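You operate a simulated robot arm through the tools that you are given. There is no shell and no other tool.

The job below is to be done with a simulated robot arm. You get a single attempt, and the scene is never put back.

JOB
Run the charger once and put away the battery that reaches its SET.
Fine: wait till the bays are off before lifting it; into the steel case, lid shut; the other stays in its bay. Set down upright: green round battery.

Only the result counts: the job must be done as asked and must still hold three seconds after the hand-in. Knocking over, shifting, dropping, spilling or breaking anything else fails it. Lids that push on must go on centred and level and be pressed home; caps that screw on are set level and turned clockwise until they are tight.

ROBOT AND FRAMES
A 6-joint arm with a fingered hand, fixed in place. Base frame: the origin is at the foot of the arm, x ahead of it, y to its left, z up. Readings come in m, degrees, newtons and seconds.
With the tool pointing down near the work surface it reaches from about 0.24 to 0.78 m from the base axis. Its first joint turns from -166.0 to 166.0 degrees. Payload 4 kg.
Tool frame: the origin (TCP) lies between the finger pads and is the grasp point; the fingertips stand 0.026 m ahead of it; z points along the fingers, y is the line along which they close. Largest opening 0.132 m; the body of the gripper starts 0.073 m behind the TCP. The gripper is a hand of 5 fingers: y runs from the thumb to the fingers, the wrist lies at [0, 0, -0.239] in the tool frame, and closing takes about 1.5 s.
Orientation is that of the tool frame in the base frame, as a unit quaternion [w, x, y, z]. With the fingers straight down and closing along the base's y, the tool's x points along the base's -x, its y along +y and its z along -z.

CONTROLS
- The arm moves only by the tool servo_tool. Its argument "moves" is text: rows parted by semicolons, each of 7 numbers parted by spaces: the shift along the tool's x, y, z in m, then the turn, a rotation vector about the tool's x, y, z in degrees, then the closure, from 0 (fully open) to 1 (shut). In form: dx dy dz rx ry rz claw; .... A call has 1 to 20 rows; each row is the pose to reach, as a shift and turn from the pose commanded when the call began, along the tool's axes at that moment. A row lasts 0.2 s, in which the tool goes at most 0.05 m and 8.6 degrees; a call with a longer step from one row to the next is refused whole, and so is a gripper value outside its range. A pose out of reach is approached as far as the arm can. The call stops where the force on the tool passes 90 N (or 10 N more than at its start, if that is more) or the arm is blocked; 0.2 s more then pass. Each finger travels about 0.045 m/s and halts on what it meets, pressing with about 24 N; the grip force reading is that of the motor and also rises with nothing between the fingers. The clock runs only during rows and for 0.2 s after the last one: add rows that repeat a pose to give the fingers time. The reply holds the time, the measured pose of the TCP, the force on the tool along the base axes, the opening and the grip force, in the units named above and with some noise, with the torque about the TCP (base axes, N m) and any sound that the robot's microphone picked up.
- Cameras (640 x 400 px; columns grow to the right, rows downward): "scene" is fixed at [0.3997, -0.6484, 1.7084]; the picture's right is [1.00, -0.06, 0.00], its down [-0.04, -0.61, -0.79] and it looks along [0.05, 0.79, -0.61] (base axes); focal length 327 px, centre (320, 200). "wrist" rides on the gripper at [0.084, 0.002, -0.097] in the tool frame; the picture's right is [-0.02, 1.00, 0.00], its down [-0.75, -0.02, -0.66] and it looks along [-0.66, -0.01, 0.75] (tool axes); focal length 270 px, centre (320, 200). There is no depth. A picture from a camera that has moved, and an enlarged one, comes with that camera's place and axes in the base frame and with its lens.
- camera(camera): a new picture of that camera. The clock stands still meanwhile.
- set_grasp(shape): the hand has 5 fingers and takes this shape, open, in about a second: jaw (thumb against the fingers, like two jaws); tri (thumb and two fingers); tip (a fingertip pinch); poke (one finger out to press); point (the index stretched); flat (the hand flat); cup (the hand cupped); fist (a fist). The gripper value then closes the fingers along that shape, each until it touches; the sizes above hold for jaw. It gives what a move gives, with no picture.
- zoom(camera, box): a new picture of the part [left, top, right, bottom] of that camera's present view, enlarged. The clock stands still meanwhile.
- job_done(): hands the job in; it is judged then, once.

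Nothing tells you positions but the pictures and the camera data. Unless the task says otherwise, let go and move clear before handing in.

The tools are called as name(argument=value, ...) on one line, values as JSON. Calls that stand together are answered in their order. servo_tool: Moves the arm, as the interface text tells. Its arguments: {"type":"object","properties":{"moves":{"type":"string"}},"required":["moves"]} The other tools are called the same way: set_grasp (shape) gives the hand a shape; camera (camera) takes a picture; zoom (camera, box) takes an enlarged picture of a part of a camera's view; job_done () hands the job in.

At the start:

```text
time: 0.0
tcp_pos: [0.3763, 0.27, 1.2807]
ee_rot: [0.001, 0.0, 1.0, -0.001]
contact_force: [-0.4, -0.2, -0.6]
wrist_torque: [-0.02, 0.01, 0.01]
width: 0.1318
grasp_force: 0.0
shape: jaw
```

scene: 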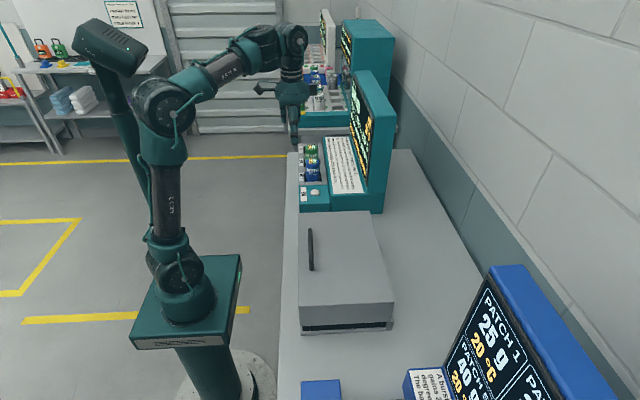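
wrist: 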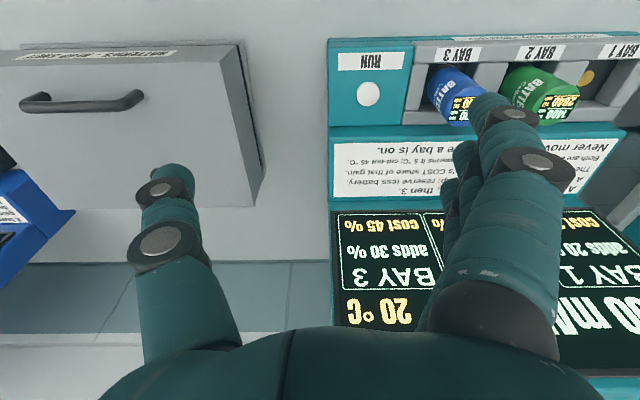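

I see a charger with bays, a RUN button and a screen, and beside it a grey steel case with a handle. I'll zoom in to read the texts.

zoom(camera="scene", box=[280, 60, 420, 220])

zoom(camera="wrist", box=[320, 20, 640, 220])

zoom(camera="wrist", box=[320, 200, 640, 400])

zoom(camera="scene", box=[280, 200, 420, 400])

zoom(camera="wrist", box=[0, 0, 320, 220])

```text
2.50 times, centred on (350, 140) of scene
camera zoom: at [0.3997, -0.6484, 1.7084], right [1.0, -0.06, 0.0], down [-0.04, -0.61, -0.79], along [0.05, 0.79, -0.61], focal length 816 px, centre (245, 350)
```

zoom: 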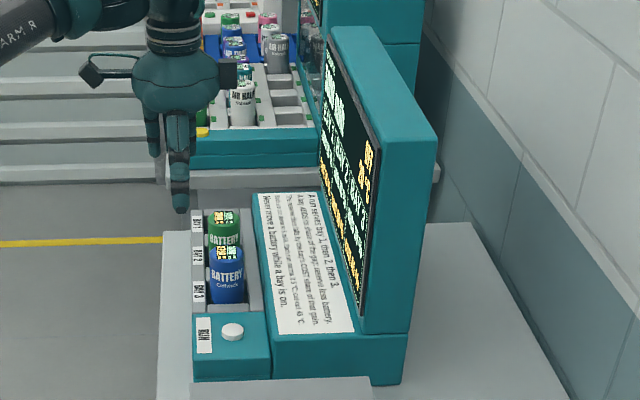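

```text
2.00 times, centred on (480, 120) of wrist
camera zoom: at [0.2905, 0.272, 1.3778], right [0.02, 1.0, 0.0], down [0.75, -0.01, 0.66], along [0.66, -0.01, -0.75], focal length 541 px, centre (0, 360)
```

zoom: 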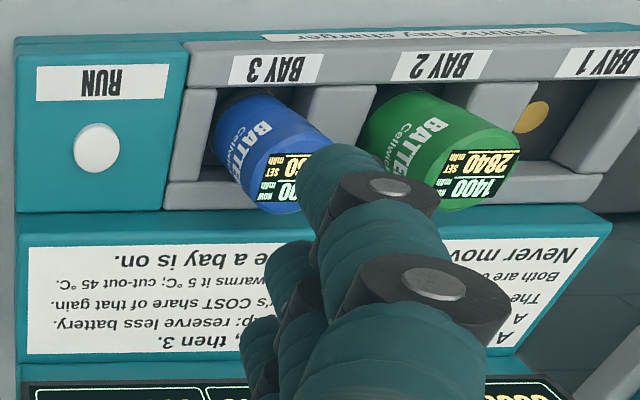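

```text
2.00 times, centred on (480, 300) of wrist
camera zoom: at [0.2905, 0.272, 1.3778], right [0.02, 1.0, 0.0], down [0.75, -0.01, 0.66], along [0.66, -0.01, -0.75], focal length 541 px, centre (0, 0)
```

zoom: 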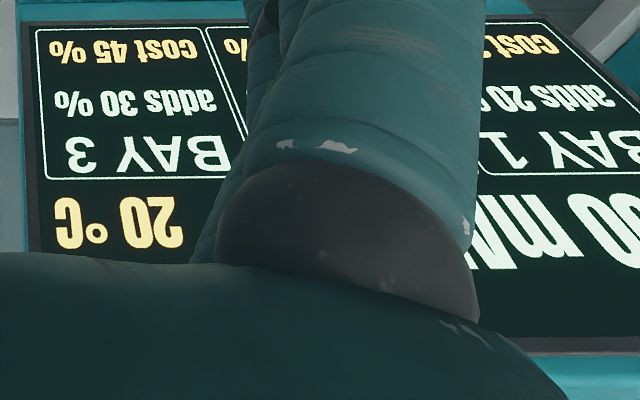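

```text
2.00 times, centred on (350, 300) of scene
camera zoom: at [0.3997, -0.6484, 1.7084], right [1.0, -0.06, 0.0], down [-0.04, -0.61, -0.79], along [0.05, 0.79, -0.61], focal length 653 px, centre (260, 0)
```

zoom: 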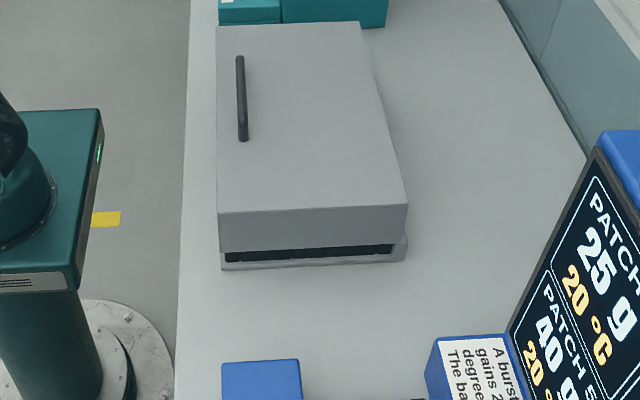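

```text
1.82 times, centred on (160, 110) of wrist
camera zoom: at [0.2905, 0.272, 1.3778], right [0.02, 1.0, 0.0], down [0.75, -0.01, 0.66], along [0.66, -0.01, -0.75], focal length 491 px, centre (611, 364)
```

zoom: 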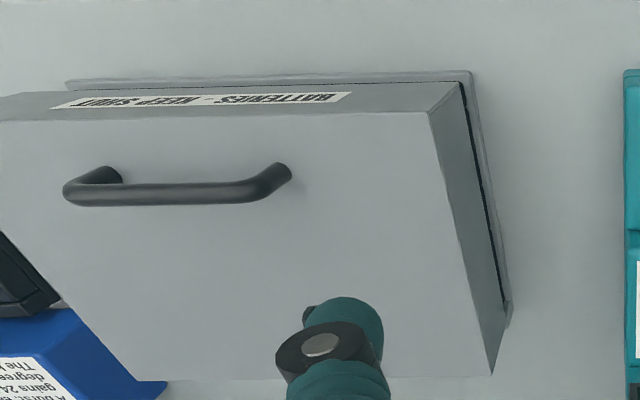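

The card and screen are partly hidden by the fingers, so I'll zoom the fixed camera more tightly on them.

zoom(camera="scene", box=[320, 130, 370, 200])

zoom(camera="scene", box=[340, 70, 380, 160])

zoom(camera="scene", box=[295, 135, 335, 200])

zoom(camera="wrist", box=[440, 60, 500, 130])

zoom(camera="wrist", box=[500, 60, 600, 130])

```text
5.71 times, centred on (345, 165) of scene
camera zoom: at [0.3997, -0.6484, 1.7084], right [1.0, -0.06, 0.0], down [-0.04, -0.61, -0.79], along [0.05, 0.79, -0.61], focal length 1866 px, centre (177, 400)
```

zoom: 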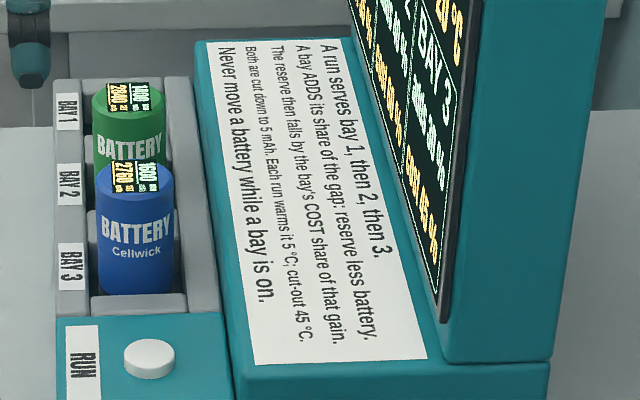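

```text
4.44 times, centred on (360, 115) of scene
camera zoom: at [0.3997, -0.6484, 1.7084], right [1.0, -0.06, 0.0], down [-0.04, -0.61, -0.79], along [0.05, 0.79, -0.61], focal length 1452 px, centre (142, 578)
```

zoom: 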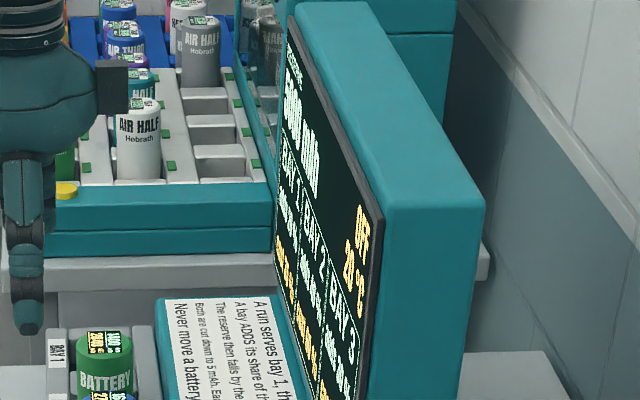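

```text
6.15 times, centred on (315, 168) of scene
camera zoom: at [0.3997, -0.6484, 1.7084], right [1.0, -0.06, 0.0], down [-0.04, -0.61, -0.79], along [0.05, 0.79, -0.61], focal length 2010 px, centre (351, 400)
```

zoom: 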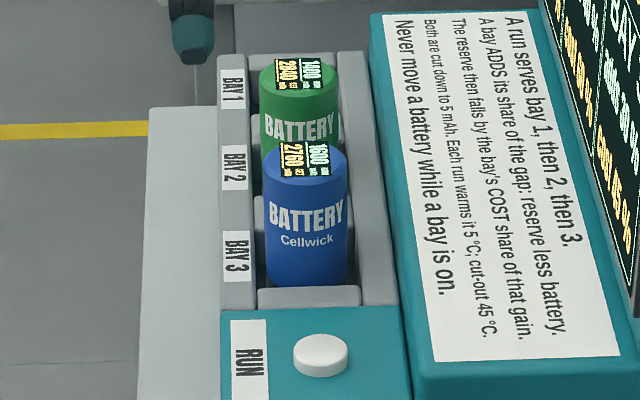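

```text
5.71 times, centred on (470, 95) of wrist
camera zoom: at [0.2905, 0.272, 1.3778], right [0.02, 1.0, 0.0], down [0.75, -0.01, 0.66], along [0.66, -0.01, -0.75], focal length 1544 px, centre (-537, 800)
```

zoom: 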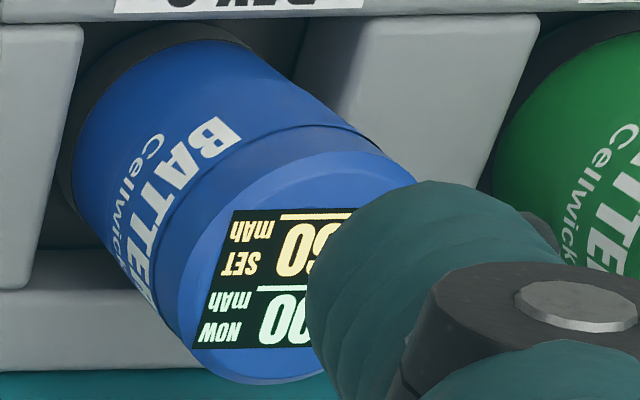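

```text
5.71 times, centred on (550, 95) of wrist
camera zoom: at [0.2905, 0.272, 1.3778], right [0.02, 1.0, 0.0], down [0.75, -0.01, 0.66], along [0.66, -0.01, -0.75], focal length 1544 px, centre (-994, 800)
```

zoom: 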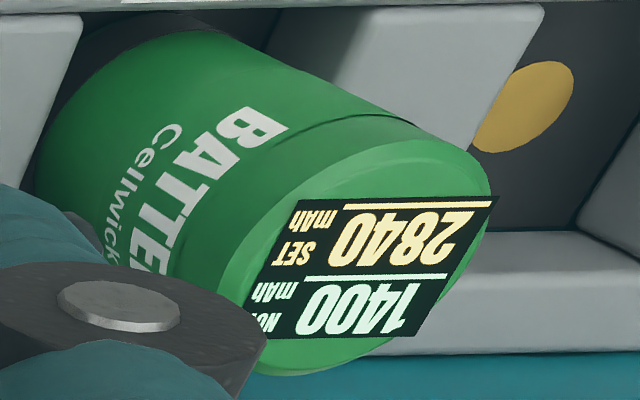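

Bay 2 holds the green battery (1400 now, SET 2840) and bay 3 the blue one (1600 now, SET 2760). I'll take the poke shape and shift sideways so I can read the screen.

set_grasp(shape="poke")

servo_tool(moves="0.0 -0.04 0 0 0 0 0; 0.0 -0.08 0 0 0 0 0; 0.0 -0.12 0 0 0 0 0; 0.0 -0.16 0 0 0 0 0; 0.0 -0.16 0 0 0 0 0")

camera(camera="wrist")

camera(camera="scene")

```text
time: 0.9
tcp_pos: [0.3756, 0.2707, 1.2802]
ee_rot: [0.001, 0.0, 1.0, -0.001]
contact_force: [0.0, 0.1, 0.0]
wrist_torque: [0.01, 0.03, 0.0]
width: 0.0
grasp_force: 0.1
shape: poke
```

```text
time: 2.1
tcp_pos: [0.3766, 0.1106, 1.2789]
ee_rot: [0.001, 0.0, 1.0, -0.001]
contact_force: [0.0, 0.7, -0.9]
wrist_torque: [-0.03, 0.02, 0.03]
width: 0.0
grasp_force: 0.0
shape: poke
```

```text
taken
camera wrist: at [0.2906, 0.1121, 1.3771], right [0.02, 1.0, 0.0], down [0.75, -0.01, 0.66], along [0.66, -0.01, -0.75], focal length 270 px, centre (320, 200)
```

wrist: 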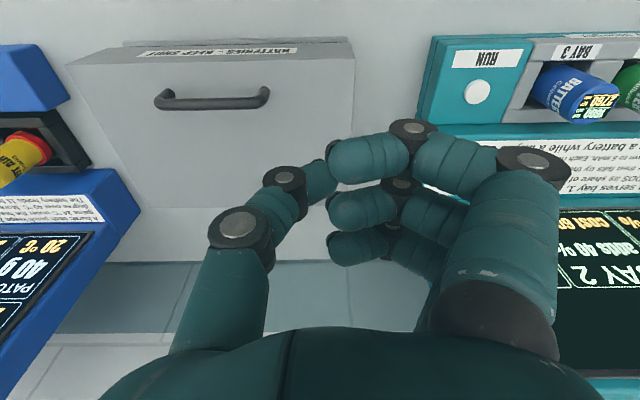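

```text
taken
```

scene: 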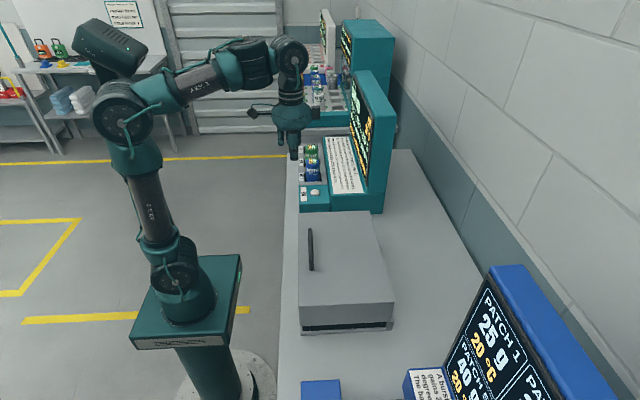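

The hand still hides part of the screen; I'll go to the other side and back a bit so the charger falls in a clear part of the view.

servo_tool(moves="0.0 0.05 0 0 0 0 0; 0.0 0.1 0 0 0 0 0; 0.0 0.15 0 0 0 0 0; 0.0 0.2 0 0 0 0 0; 0 0.25 0 0 0 0 0; 0 0.3 0 0 0 0 0;0 0.35 0 0 0 0 0; 0 0.4 0 0 0 0 0; 0 0.45 0 0 0 0 0; 0 0.45 0 0 0 0 0; 0 0.45 0 0 0 0 0")

camera(camera="wrist")

camera(camera="scene")

```text
time: 4.5
tcp_pos: [0.3559, 0.5336, 1.2558]
ee_rot: [0.001, 0.0, 1.0, -0.001]
contact_force: [-0.7, -0.5, 0.2]
wrist_torque: [0.0, 0.02, 0.02]
width: 0.0
grasp_force: 0.0
shape: poke
out of reach, approached as far as the arm can: row 8, 9, 10, 11
```

```text
taken
camera wrist: at [0.2712, 0.5349, 1.354], right [0.02, 1.0, 0.0], down [0.75, -0.01, 0.66], along [0.66, -0.01, -0.75], focal length 270 px, centre (320, 200)
```

wrist: 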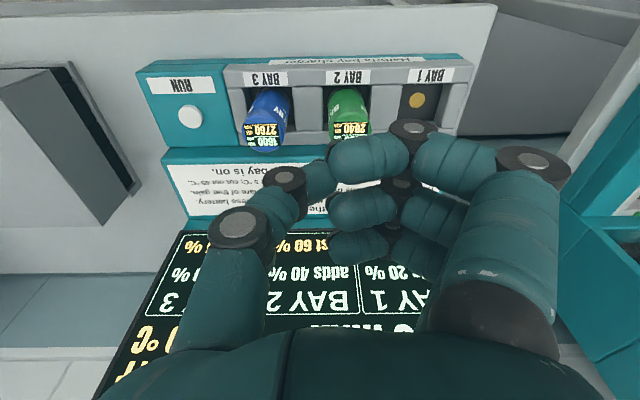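

```text
taken
```

scene: 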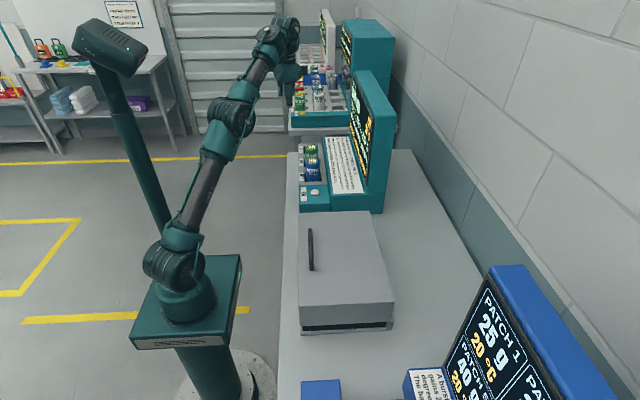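

Bay 2 adds 40 % and costs 60 %; bay 3 adds 30 % and costs 45 %. Next I'll check the reserve value and what the poking finger looks like.

zoom(camera="scene", box=[250, 50, 320, 120])

zoom(camera="scene", box=[345, 70, 375, 110])

zoom(camera="wrist", box=[130, 40, 480, 220])

zoom(camera="wrist", box=[100, 220, 440, 400])

```text
5.71 times, centred on (285, 85) of scene
camera zoom: at [0.3997, -0.6484, 1.7084], right [1.0, -0.06, 0.0], down [-0.04, -0.61, -0.79], along [0.05, 0.79, -0.61], focal length 1866 px, centre (520, 857)
```

zoom: 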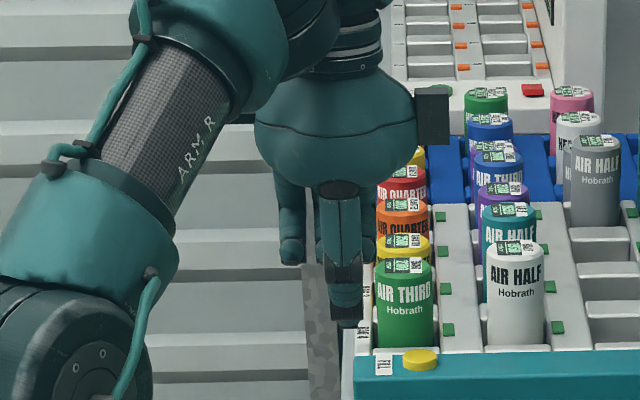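

```text
10.00 times, centred on (360, 90) of scene
camera zoom: at [0.3997, -0.6484, 1.7084], right [1.0, -0.06, 0.0], down [-0.04, -0.61, -0.79], along [0.05, 0.79, -0.61], focal length 3266 px, centre (-80, 1300)
```

zoom: 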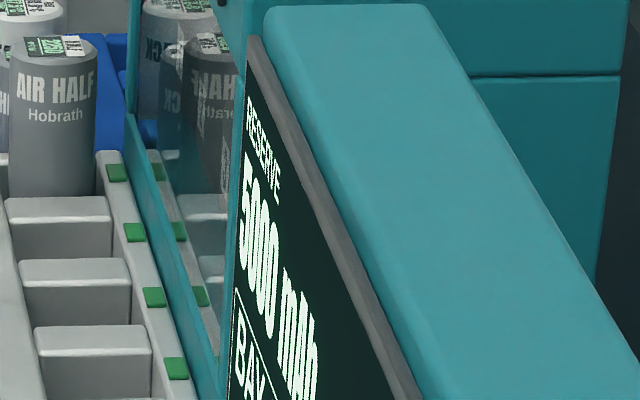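

```text
1.83 times, centred on (305, 130) of wrist
camera zoom: at [0.2712, 0.5349, 1.354], right [0.02, 1.0, 0.0], down [0.75, -0.01, 0.66], along [0.66, -0.01, -0.75], focal length 494 px, centre (347, 328)
```

zoom: 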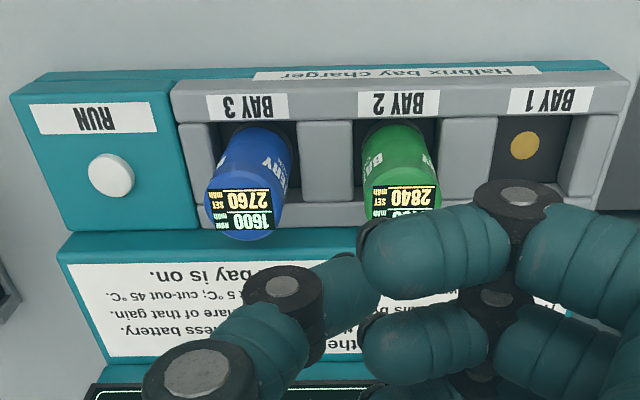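

```text
1.88 times, centred on (270, 310) of wrist
camera zoom: at [0.2712, 0.5349, 1.354], right [0.02, 1.0, 0.0], down [0.75, -0.01, 0.66], along [0.66, -0.01, -0.75], focal length 509 px, centre (414, -7)
```

zoom: 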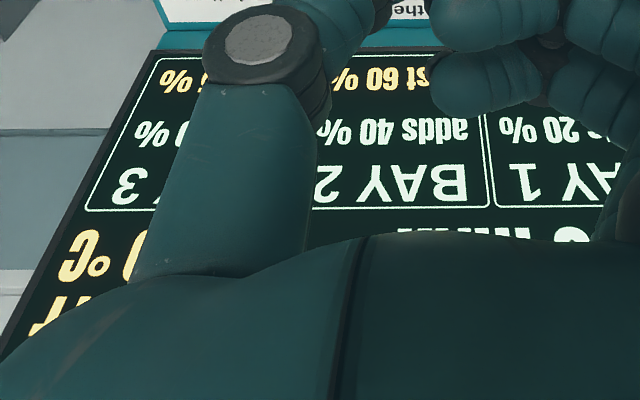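

The reserve is 5000, so the green battery should go 1400 + 0.4·3600 = 2840, exactly its SET, while the blue one ends near 2360. Now I'll bring the hand back, turn it 90° and look at the poke finger.

servo_tool(moves="0.0 -0.05 0 0 0 8 0; 0.0 -0.1 0 0 0 16 0; 0.0 -0.15 0 0 0 24 0; 0.0 -0.2 0 0 0 32 0; 0 -0.25 0 0 0 40 0; 0 -0.25 0 0 0 48 0;0 -0.25 0 0 0 56 0; 0 -0.25 0 0 0 64 0; 0 -0.25 0 0 0 72 0; 0 -0.25 0 0 0 80 0; 0 -0.25 0 0 0 88 0;  0 -0.25 0 0 0 90 0; 0 -0.25 0 0 0 90 0")

camera(camera="wrist")

zoom(camera="scene", box=[250, 60, 350, 160])

```text
time: 7.3
tcp_pos: [0.3551, 0.2847, 1.2593]
ee_rot: [0.001, 0.708, 0.707, -0.001]
contact_force: [0.3, -0.1, -0.4]
wrist_torque: [-0.01, 0.0, -0.02]
width: 0.0
grasp_force: 0.0
shape: poke
```

```text
taken
camera wrist: at [0.3569, 0.3695, 1.3559], right [1.0, -0.02, 0.0], down [-0.02, -0.75, 0.66], along [-0.01, -0.66, -0.75], focal length 270 px, centre (320, 200)
```

wrist: 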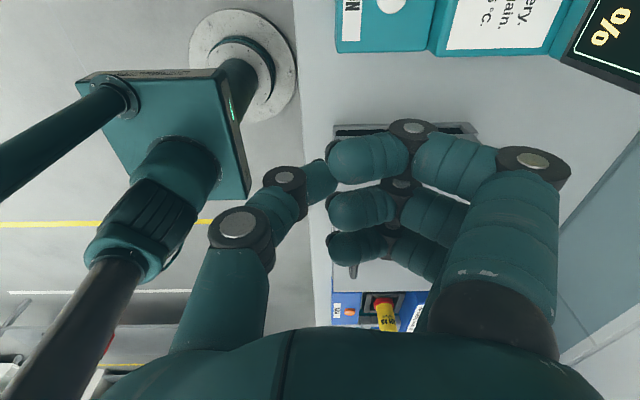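

```text
4.00 times, centred on (300, 110) of scene
camera zoom: at [0.3997, -0.6484, 1.7084], right [1.0, -0.06, 0.0], down [-0.04, -0.61, -0.79], along [0.05, 0.79, -0.61], focal length 1306 px, centre (400, 560)
```

zoom: 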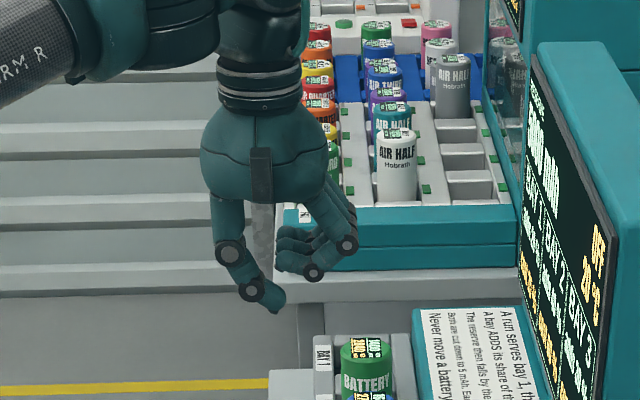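

In this shape the thumb is the pressing finger, about 0.025 m past the TCP, with the other fingers curled. I'll turn the hand so the curled fingers point away from the batteries, and hover over RUN near (0.437, 0.342).

servo_tool(moves="0.005 0.007 0.01 0 0 8 0; 0.01 0.014 0.02 0 0 16 0; 0.015 0.021 0.03 0 0 24 0; 0.02 0.028 0.04 0 0 32 0; 0.025 0.035 0.05 0 0 40 0; 0.03 0.042 0.06 0 0 48 0;0.035 0.049 0.07 0 0 56 0; 0.04 0.056 0.08 0 0 64 0; 0.045 0.063 0.09 0 0 72 0; 0.05 0.07 0.1 0 0 80 0; 0.055 0.077 0.12 0 0 88 0;  0.06 0.082 0.14 0 0 90 0; 0.06 0.082 0.14 0 0 90 0")

camera(camera="wrist")

zoom(camera="scene", box=[250, 100, 390, 240])

```text
time: 10.1
tcp_pos: [0.4383, 0.3457, 1.1173]
ee_rot: [0.002, 1.0, 0.0, 0.0]
contact_force: [0.2, -0.3, -0.2]
wrist_torque: [0.02, -0.02, 0.0]
width: 0.0
grasp_force: 0.0
shape: poke
```

```text
taken
camera wrist: at [0.5214, 0.3432, 1.2154], right [-0.02, -1.0, 0.0], down [-0.75, 0.02, 0.66], along [-0.66, 0.01, -0.75], focal length 270 px, centre (320, 200)
```

wrist: 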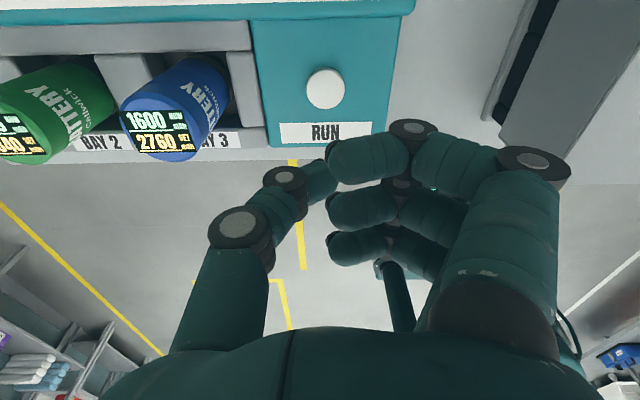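

```text
2.86 times, centred on (320, 170) of scene
camera zoom: at [0.3997, -0.6484, 1.7084], right [1.0, -0.06, 0.0], down [-0.04, -0.61, -0.79], along [0.05, 0.79, -0.61], focal length 933 px, centre (320, 286)
```

zoom: 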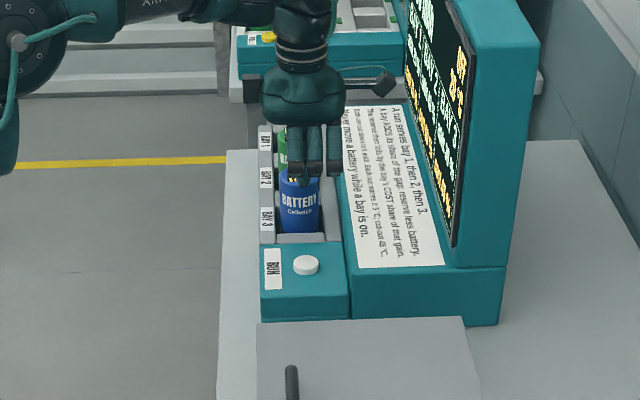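

The button is about (0.440, 0.340), right under the thumb tip. I'll descend to just above it, then press in small steps.

servo_tool(moves="0.001 0.001 0.03 0 0 0 0; 0.002 0.002 0.06 0 0 0 0; 0.002 0.002 0.08 0 0 0 0; 0.002 0.002 0.09 0 0 0 0; 0.002 0.002 0.095 0 0 0 0; 0.002 0.002 0.095 0 0 0 0")

zoom(camera="scene", box=[280, 150, 350, 220])

camera(camera="wrist")

```text
time: 11.5
tcp_pos: [0.4413, 0.3425, 1.0241]
ee_rot: [0.001, 1.0, 0.001, 0.001]
contact_force: [-0.4, 0.4, 0.3]
wrist_torque: [0.02, 0.0, -0.01]
width: 0.0001
grasp_force: 0.0
shape: poke
```

```text
5.71 times, centred on (315, 185) of scene
camera zoom: at [0.3997, -0.6484, 1.7084], right [1.0, -0.06, 0.0], down [-0.04, -0.61, -0.79], along [0.05, 0.79, -0.61], focal length 1866 px, centre (349, 286)
```

zoom: 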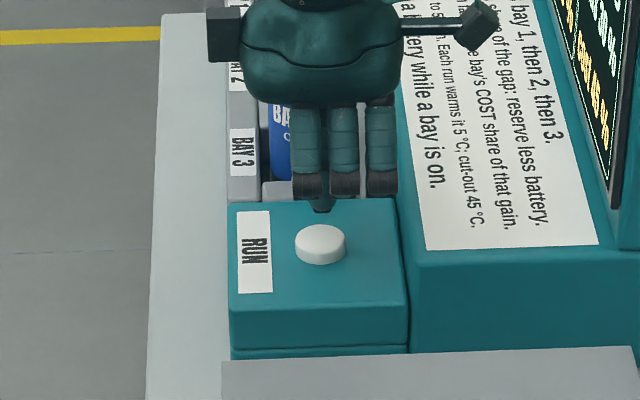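

```text
taken
camera wrist: at [0.5244, 0.3411, 1.1216], right [-0.02, -1.0, 0.0], down [-0.75, 0.02, 0.66], along [-0.66, 0.01, -0.75], focal length 270 px, centre (320, 200)
```

wrist: 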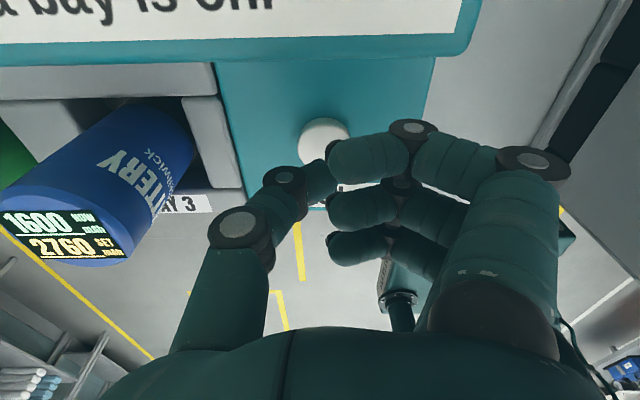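

The thumb tip stands about 0.017 m above the white button. I'll press now in fine steps and watch the force.

servo_tool(moves="0 0 0.008 0 0 0 0; 0 0 0.014 0 0 0 0; 0 0 0.017 0 0 0 0; 0 0 0.019 0 0 0 0; 0 0 0.019 0 0 0 0")

```text
time: 12.7
tcp_pos: [0.4397, 0.3425, 1.003]
ee_rot: [0.001, 1.0, 0.001, 0.001]
contact_force: [0.7, -0.7, 0.6]
wrist_torque: [-0.02, 0.02, 0.01]
width: 0.0
grasp_force: 0.1
shape: poke
```

servo_tool(moves="0 0 0.002 0 0 0 0; 0 0 0.004 0 0 0 0; 0 0 0.005 0 0 0 0")

zoom(camera="scene", box=[280, 150, 350, 220])

```text
time: 13.5
tcp_pos: [0.4401, 0.3412, 0.9998]
ee_rot: [0.0, 1.0, 0.0, 0.001]
contact_force: [-0.4, 1.7, 5.5]
wrist_torque: [0.06, 0.02, -0.01]
width: 0.0001
grasp_force: 0.2
shape: poke
heard: click
```

```text
5.71 times, centred on (315, 185) of scene
camera zoom: at [0.3997, -0.6484, 1.7084], right [1.0, -0.06, 0.0], down [-0.04, -0.61, -0.79], along [0.05, 0.79, -0.61], focal length 1866 px, centre (349, 286)
```

zoom: 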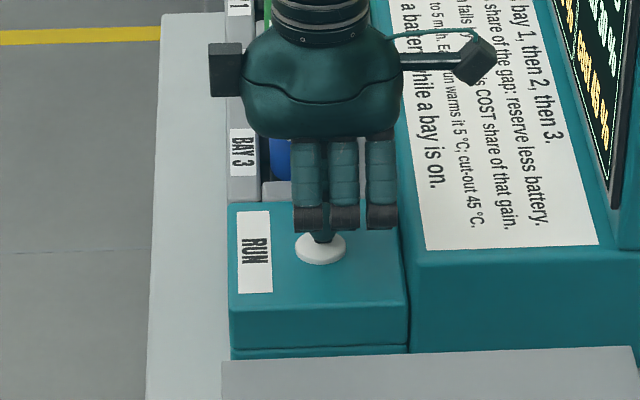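

The button clicked, so the run should have started. I'll lift straight off it and look at the bays and screen.

servo_tool(moves="0 0 -0.03 0 0 0 0; 0 0 -0.07 0 0 0 0; 0 0 -0.11 0 0 0 0; 0 0 -0.15 0 0 0 0; 0 0 -0.18 0 0 0 0; 0 0 -0.18 0 0 0 0")

camera(camera="wrist")

zoom(camera="scene", box=[340, 70, 380, 180])

zoom(camera="scene", box=[295, 135, 335, 200])

```text
time: 14.9
tcp_pos: [0.4392, 0.3407, 1.1796]
ee_rot: [0.001, 1.0, 0.0, 0.001]
contact_force: [-0.2, -0.9, 1.0]
wrist_torque: [0.02, 0.02, -0.01]
width: 0.0
grasp_force: 0.0
shape: poke
```

```text
taken
camera wrist: at [0.5239, 0.3385, 1.2775], right [-0.02, -1.0, 0.0], down [-0.75, 0.02, 0.66], along [-0.66, 0.01, -0.75], focal length 270 px, centre (320, 200)
```

wrist: 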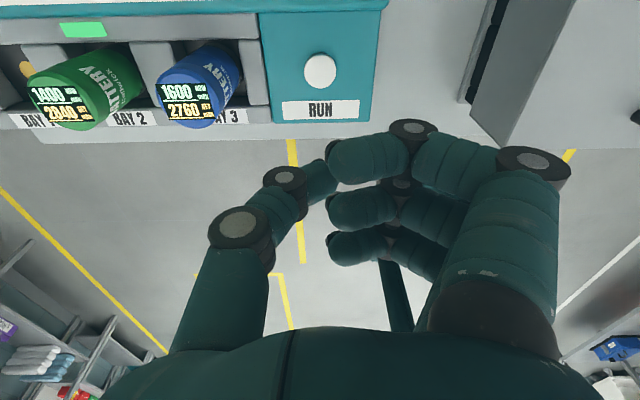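

```text
3.64 times, centred on (360, 125) of scene
camera zoom: at [0.3997, -0.6484, 1.7084], right [1.0, -0.06, 0.0], down [-0.04, -0.61, -0.79], along [0.05, 0.79, -0.61], focal length 1188 px, centre (174, 473)
```

zoom: 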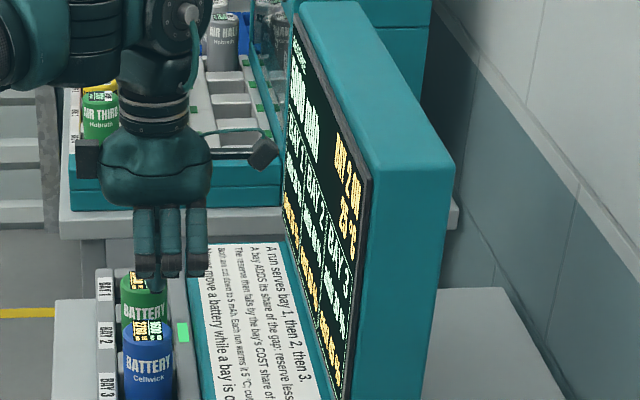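

```text
6.15 times, centred on (315, 168) of scene
camera zoom: at [0.3997, -0.6484, 1.7084], right [1.0, -0.06, 0.0], down [-0.04, -0.61, -0.79], along [0.05, 0.79, -0.61], focal length 2010 px, centre (351, 400)
```

zoom: 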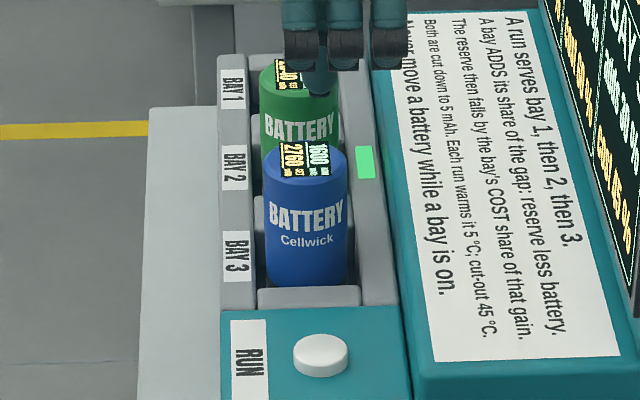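

Bay 2's light is on, so charging is under way. Meanwhile I'll inspect the case from behind to see how its lid works.

set_grasp(shape="jaw")

servo_tool(moves="0.01 0.04 -0.02 0 0 0 0; 0.02 0.08 -0.04 0 0 0 0; 0.05 0.12 -0.05 0 0 0 0; 0.08 0.16 -0.05 0 0 0 0; 0.11 0.20 -0.05 0 0 0 0; 0.14 0.24 -0.05 0 0 0 0; 0.17 0.28 -0.05 0 0 0 0; 0.2 0.32 -0.05 0 0 0 0; 0.2 0.34 -0.05 0 0 0 0; 0.2 0.34 -0.05 0 0 0 0")

camera(camera="wrist")

camera(camera="scene")

```text
time: 15.8
tcp_pos: [0.4405, 0.3407, 1.1804]
ee_rot: [0.001, 1.0, 0.001, 0.001]
contact_force: [0.0, 0.3, -0.7]
wrist_torque: [0.02, 0.02, 0.02]
width: 0.1319
grasp_force: 0.1
shape: jaw
```

```text
refused: row 3 steps farther than a row can; nothing moved
```

```text
taken
camera wrist: at [0.5239, 0.3385, 1.2772], right [-0.02, -1.0, 0.0], down [-0.75, 0.02, 0.66], along [-0.66, 0.01, -0.75], focal length 270 px, centre (320, 200)
```

wrist: 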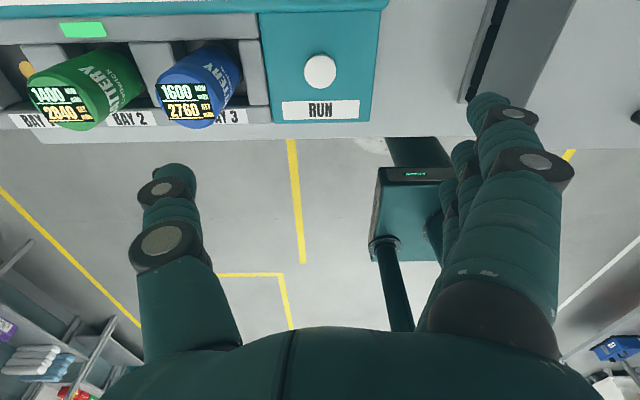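

```text
taken
```

scene: 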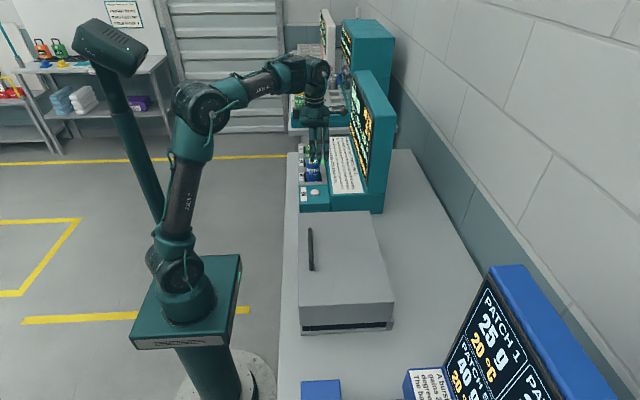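

One row was a touch too long; I'll send the same route in smaller steps to look at the case's back.

servo_tool(moves="0.0 0.04 -0.02 0 0 0 0; 0.0 0.08 -0.04 0 0 0 0; 0.02 0.12 -0.05 0 0 0 0; 0.04 0.16 -0.05 0 0 0 0; 0.06 0.20 -0.05 0 0 0 0; 0.08 0.24 -0.05 0 0 0 0; 0.1 0.28 -0.05 0 0 0 0; 0.12 0.32 -0.05 0 0 0 0; 0.15 0.34 -0.05 0 0 0 0; 0.18 0.34 -0.05 0 0 0 0; 0.2 0.34 -0.05 0 0 0 0; 0.2 0.34 -0.05 0 0 0 0")

camera(camera="wrist")

zoom(camera="scene", box=[280, 200, 420, 350])

```text
time: 18.4
tcp_pos: [0.6393, 0.0027, 1.2296]
ee_rot: [0.001, 1.0, 0.001, 0.001]
contact_force: [-0.4, 0.6, -0.4]
wrist_torque: [0.01, 0.0, 0.0]
width: 0.1319
grasp_force: 0.1
shape: jaw
```

```text
taken
camera wrist: at [0.7242, 0.0005, 1.3273], right [-0.02, -1.0, 0.0], down [-0.75, 0.02, 0.66], along [-0.66, 0.01, -0.75], focal length 270 px, centre (320, 200)
```

wrist: 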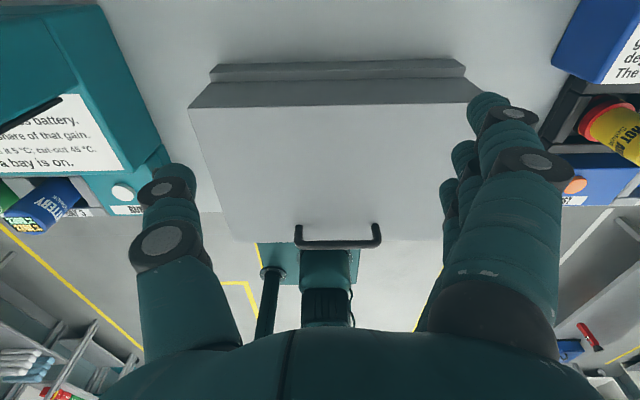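

```text
2.67 times, centred on (350, 275) of scene
camera zoom: at [0.3997, -0.6484, 1.7084], right [1.0, -0.06, 0.0], down [-0.04, -0.61, -0.79], along [0.05, 0.79, -0.61], focal length 871 px, centre (240, 0)
```

zoom: 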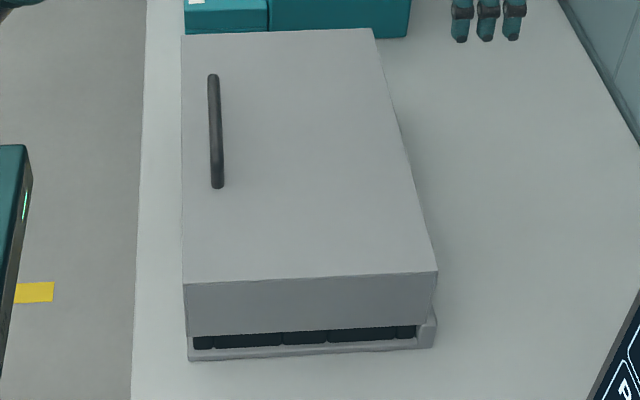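

zoom(camera="wrist", box=[180, 40, 500, 140])

zoom(camera="scene", box=[315, 300, 395, 350])

zoom(camera="scene", box=[335, 60, 395, 160])

```text
2.00 times, centred on (340, 90) of wrist
camera zoom: at [0.7242, 0.0005, 1.3273], right [-0.02, -1.0, 0.0], down [-0.75, 0.02, 0.66], along [-0.66, 0.01, -0.75], focal length 541 px, centre (280, 420)
```

zoom: 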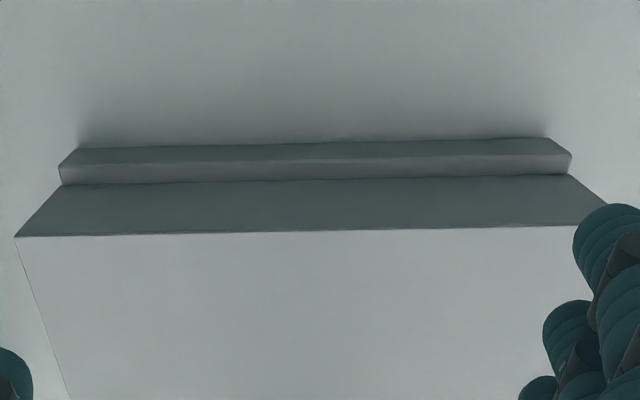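

```text
8.00 times, centred on (355, 325) of scene
camera zoom: at [0.3997, -0.6484, 1.7084], right [1.0, -0.06, 0.0], down [-0.04, -0.61, -0.79], along [0.05, 0.79, -0.61], focal length 2613 px, centre (40, -800)
```

zoom: 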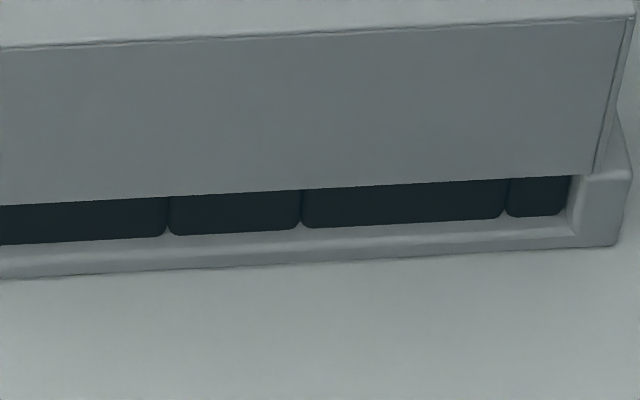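

```text
4.00 times, centred on (365, 110) of scene
camera zoom: at [0.3997, -0.6484, 1.7084], right [1.0, -0.06, 0.0], down [-0.04, -0.61, -0.79], along [0.05, 0.79, -0.61], focal length 1306 px, centre (140, 560)
```

zoom: 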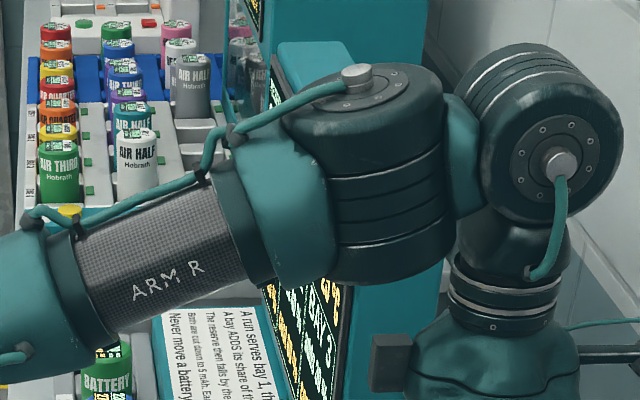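

zoom(camera="scene", box=[360, 130, 440, 220])

```text
4.44 times, centred on (400, 175) of scene
camera zoom: at [0.3997, -0.6484, 1.7084], right [1.0, -0.06, 0.0], down [-0.04, -0.61, -0.79], along [0.05, 0.79, -0.61], focal length 1452 px, centre (-36, 311)
```

zoom: 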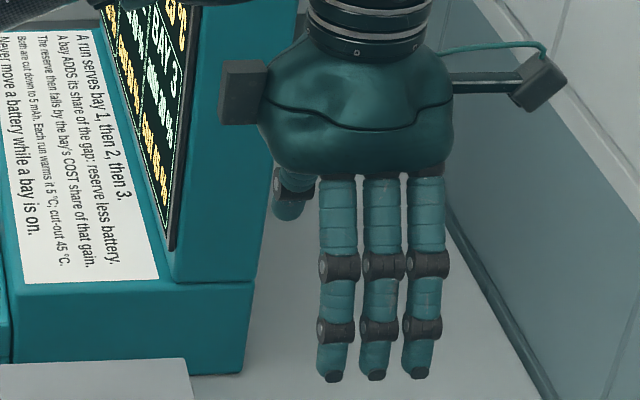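

The case's lid is a deep cover meeting the tray along the back (+x), with a handle bar along y near (0.413, −0.021, 1.068), so it should hinge at the back. I'll turn the jaw to close along x above the handle.

servo_tool(moves="-0.02 0.003 0 0 0 -8 0; -0.04 0.006 0 0 0 -16 0; -0.06 0.01 0 0 0 -24 0; -0.08 0.013 0 0 0 -32 0; -0.1 0.016 0 0 0 -40 0; -0.12 0.02 0 0 0 -48 0; -0.14 0.023 0 0 0 -56 0; -0.16 0.026 0 0 0 -64 0; -0.18 0.03 0 0 0 -72 0; -0.2 0.034 0.01 0 0 -80 0; -0.215 0.036 0.03 0 0 -88 0; -0.226 0.038 0.05 0 0 -90 0; -0.226 0.038 0.06 0 0 -90 0; -0.226 0.038 0.06 0 0 -90 0")

camera(camera="wrist")

zoom(camera="scene", box=[270, 180, 380, 290])

zoom(camera="scene", box=[295, 80, 375, 200])

```text
time: 21.4
tcp_pos: [0.4143, -0.0365, 1.17]
ee_rot: [0.001, 0.707, 0.707, -0.001]
contact_force: [0.7, 0.2, 0.8]
wrist_torque: [-0.01, -0.01, 0.02]
width: 0.1321
grasp_force: 0.1
shape: jaw
```

```text
taken
camera wrist: at [0.4149, 0.0485, 1.2668], right [1.0, -0.02, 0.0], down [-0.02, -0.75, 0.66], along [-0.01, -0.66, -0.75], focal length 270 px, centre (320, 200)
```

wrist: 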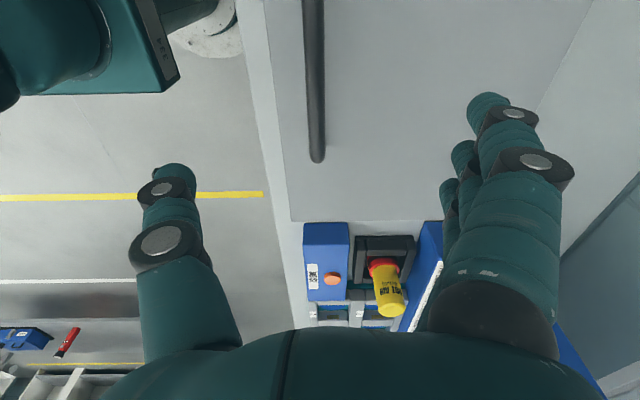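

```text
3.64 times, centred on (325, 235) of scene
camera zoom: at [0.3997, -0.6484, 1.7084], right [1.0, -0.06, 0.0], down [-0.04, -0.61, -0.79], along [0.05, 0.79, -0.61], focal length 1188 px, centre (302, 73)
```

zoom: 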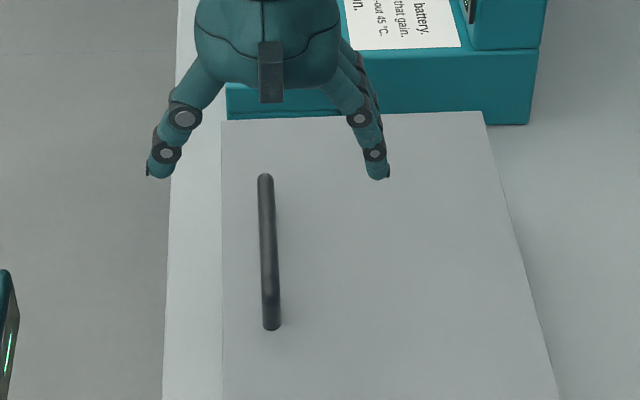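

```text
3.33 times, centred on (335, 140) of scene
camera zoom: at [0.3997, -0.6484, 1.7084], right [1.0, -0.06, 0.0], down [-0.04, -0.61, -0.79], along [0.05, 0.79, -0.61], focal length 1089 px, centre (270, 400)
```

zoom: 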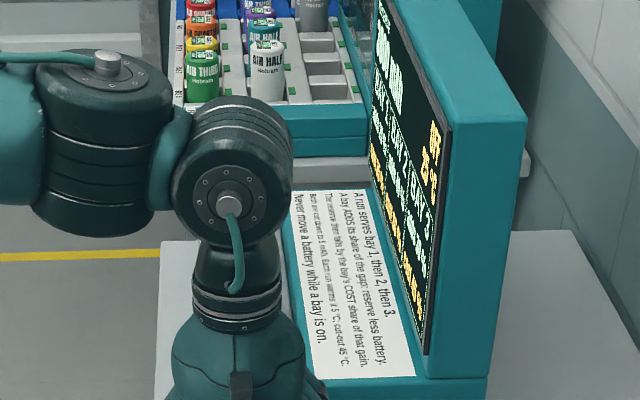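

The bar sits at x ≈ 0.411, centred between thumb and fingers. I'll descend around it and stop just above the lid surface.

servo_tool(moves="0 -0.003 0.03 0 0 0 0; 0 -0.003 0.06 0 0 0 0; 0 -0.003 0.08 0 0 0 0; 0 -0.003 0.09 0 0 0 0; 0 -0.003 0.097 0 0 0 0; 0 -0.003 0.097 0 0 0 0")

camera(camera="wrist")

zoom(camera="scene", box=[280, 200, 370, 290])

```text
time: 22.8
tcp_pos: [0.4124, -0.0351, 1.071]
ee_rot: [0.001, 0.708, 0.707, 0.0]
contact_force: [0.2, 0.5, 0.4]
wrist_torque: [-0.05, 0.02, 0.02]
width: 0.1318
grasp_force: 0.2
shape: jaw
```

```text
taken
camera wrist: at [0.4131, 0.0493, 1.1688], right [1.0, -0.02, 0.0], down [-0.02, -0.75, 0.66], along [-0.01, -0.66, -0.75], focal length 270 px, centre (320, 200)
```

wrist: 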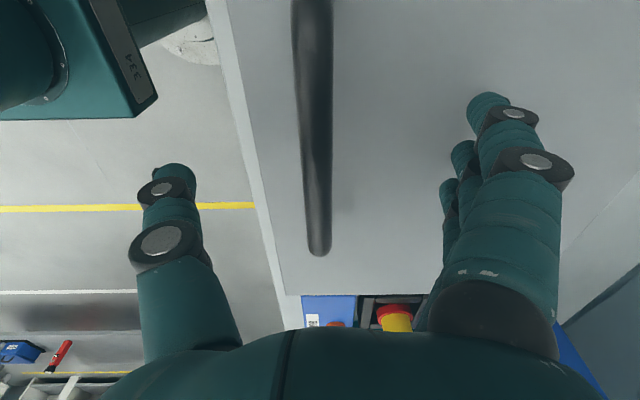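

```text
4.44 times, centred on (325, 245) of scene
camera zoom: at [0.3997, -0.6484, 1.7084], right [1.0, -0.06, 0.0], down [-0.04, -0.61, -0.79], along [0.05, 0.79, -0.61], focal length 1452 px, centre (298, 0)
```

zoom: 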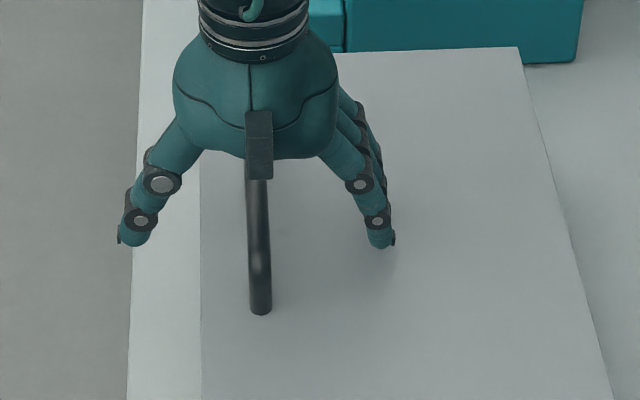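

The hand straddles the bar without touching. I'll close on it.

servo_tool(moves="0 0 0 0 0 0 0.3; 0 0 0 0 0 0 0.5; 0 0 0 0 0 0 0.7; 0 0 0 0 0 0 0.9; 0 0 0 0 0 0 1; 0 0 0 0 0 0 1; 0 0 0 0 0 0 1; 0 0 0 0 0 0 1; 0 0 0 0 0 0 1")

zoom(camera="scene", box=[280, 200, 370, 290])

camera(camera="wrist")

```text
time: 24.8
tcp_pos: [0.4126, -0.0359, 1.071]
ee_rot: [0.001, 0.707, 0.708, -0.001]
contact_force: [3.3, 1.2, -7.3]
wrist_torque: [-0.05, -0.13, 0.04]
width: 0.0
grasp_force: 23.7
shape: jaw
```

```text
4.44 times, centred on (325, 245) of scene
camera zoom: at [0.3997, -0.6484, 1.7084], right [1.0, -0.06, 0.0], down [-0.04, -0.61, -0.79], along [0.05, 0.79, -0.61], focal length 1452 px, centre (298, 0)
```

zoom: 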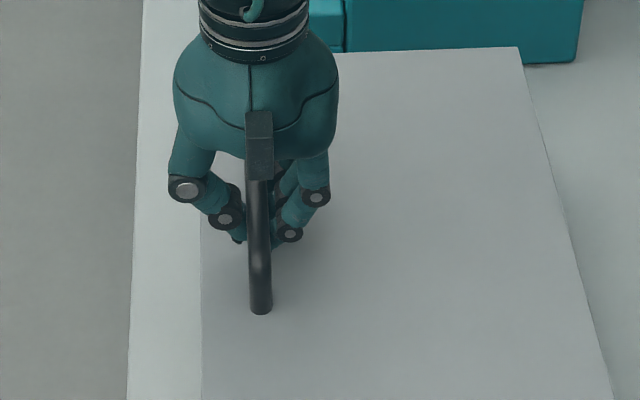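

```text
taken
camera wrist: at [0.4132, 0.0494, 1.1684], right [1.0, -0.02, 0.0], down [-0.02, -0.75, 0.66], along [-0.01, -0.66, -0.75], focal length 270 px, centre (320, 200)
```

wrist: 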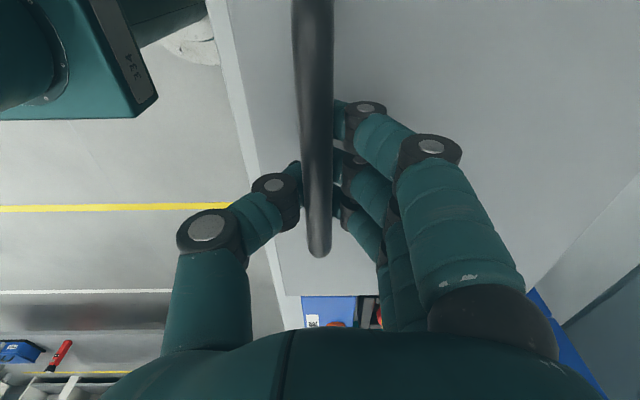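

The fingers have closed with their tips hooked under the bar. I'll try a small lift along the arc expected for a hinge at the back, and watch the lid.

servo_tool(moves="0 0.003 -0.005 1.5 0 0 1; 0 0.0059 -0.0099 3 0 0 1; 0 0.0124 -0.0196 6 0 0 1; 0 0.0124 -0.0196 6 0 0 1")

zoom(camera="scene", box=[280, 200, 420, 350])

camera(camera="wrist")

```text
time: 25.8
tcp_pos: [0.4248, -0.0358, 1.091]
ee_rot: [-0.036, 0.706, 0.707, -0.037]
contact_force: [12.7, 11.4, -14.0]
wrist_torque: [-0.03, -0.24, 0.1]
width: 0.0
grasp_force: 23.9
shape: jaw
```

```text
2.67 times, centred on (350, 275) of scene
camera zoom: at [0.3997, -0.6484, 1.7084], right [1.0, -0.06, 0.0], down [-0.04, -0.61, -0.79], along [0.05, 0.79, -0.61], focal length 871 px, centre (240, 0)
```

zoom: 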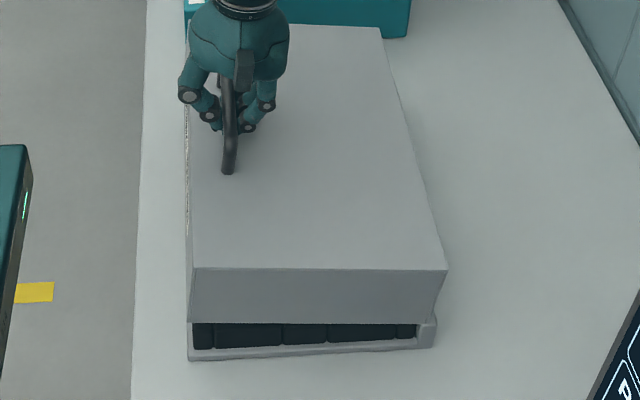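

```text
taken
camera wrist: at [0.4357, 0.0491, 1.1875], right [0.99, -0.02, -0.1], down [0.05, -0.75, 0.66], along [-0.09, -0.66, -0.75], focal length 270 px, centre (320, 200)
```

wrist: 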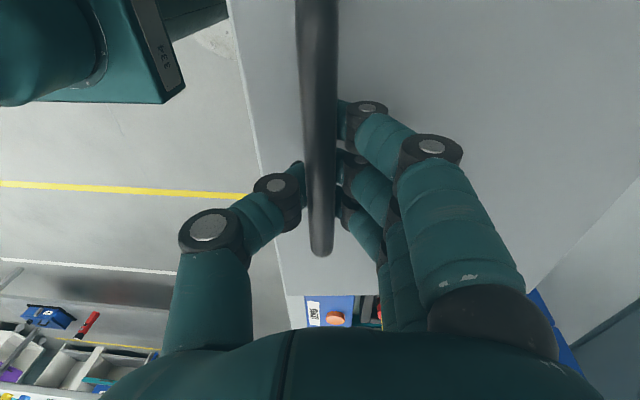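

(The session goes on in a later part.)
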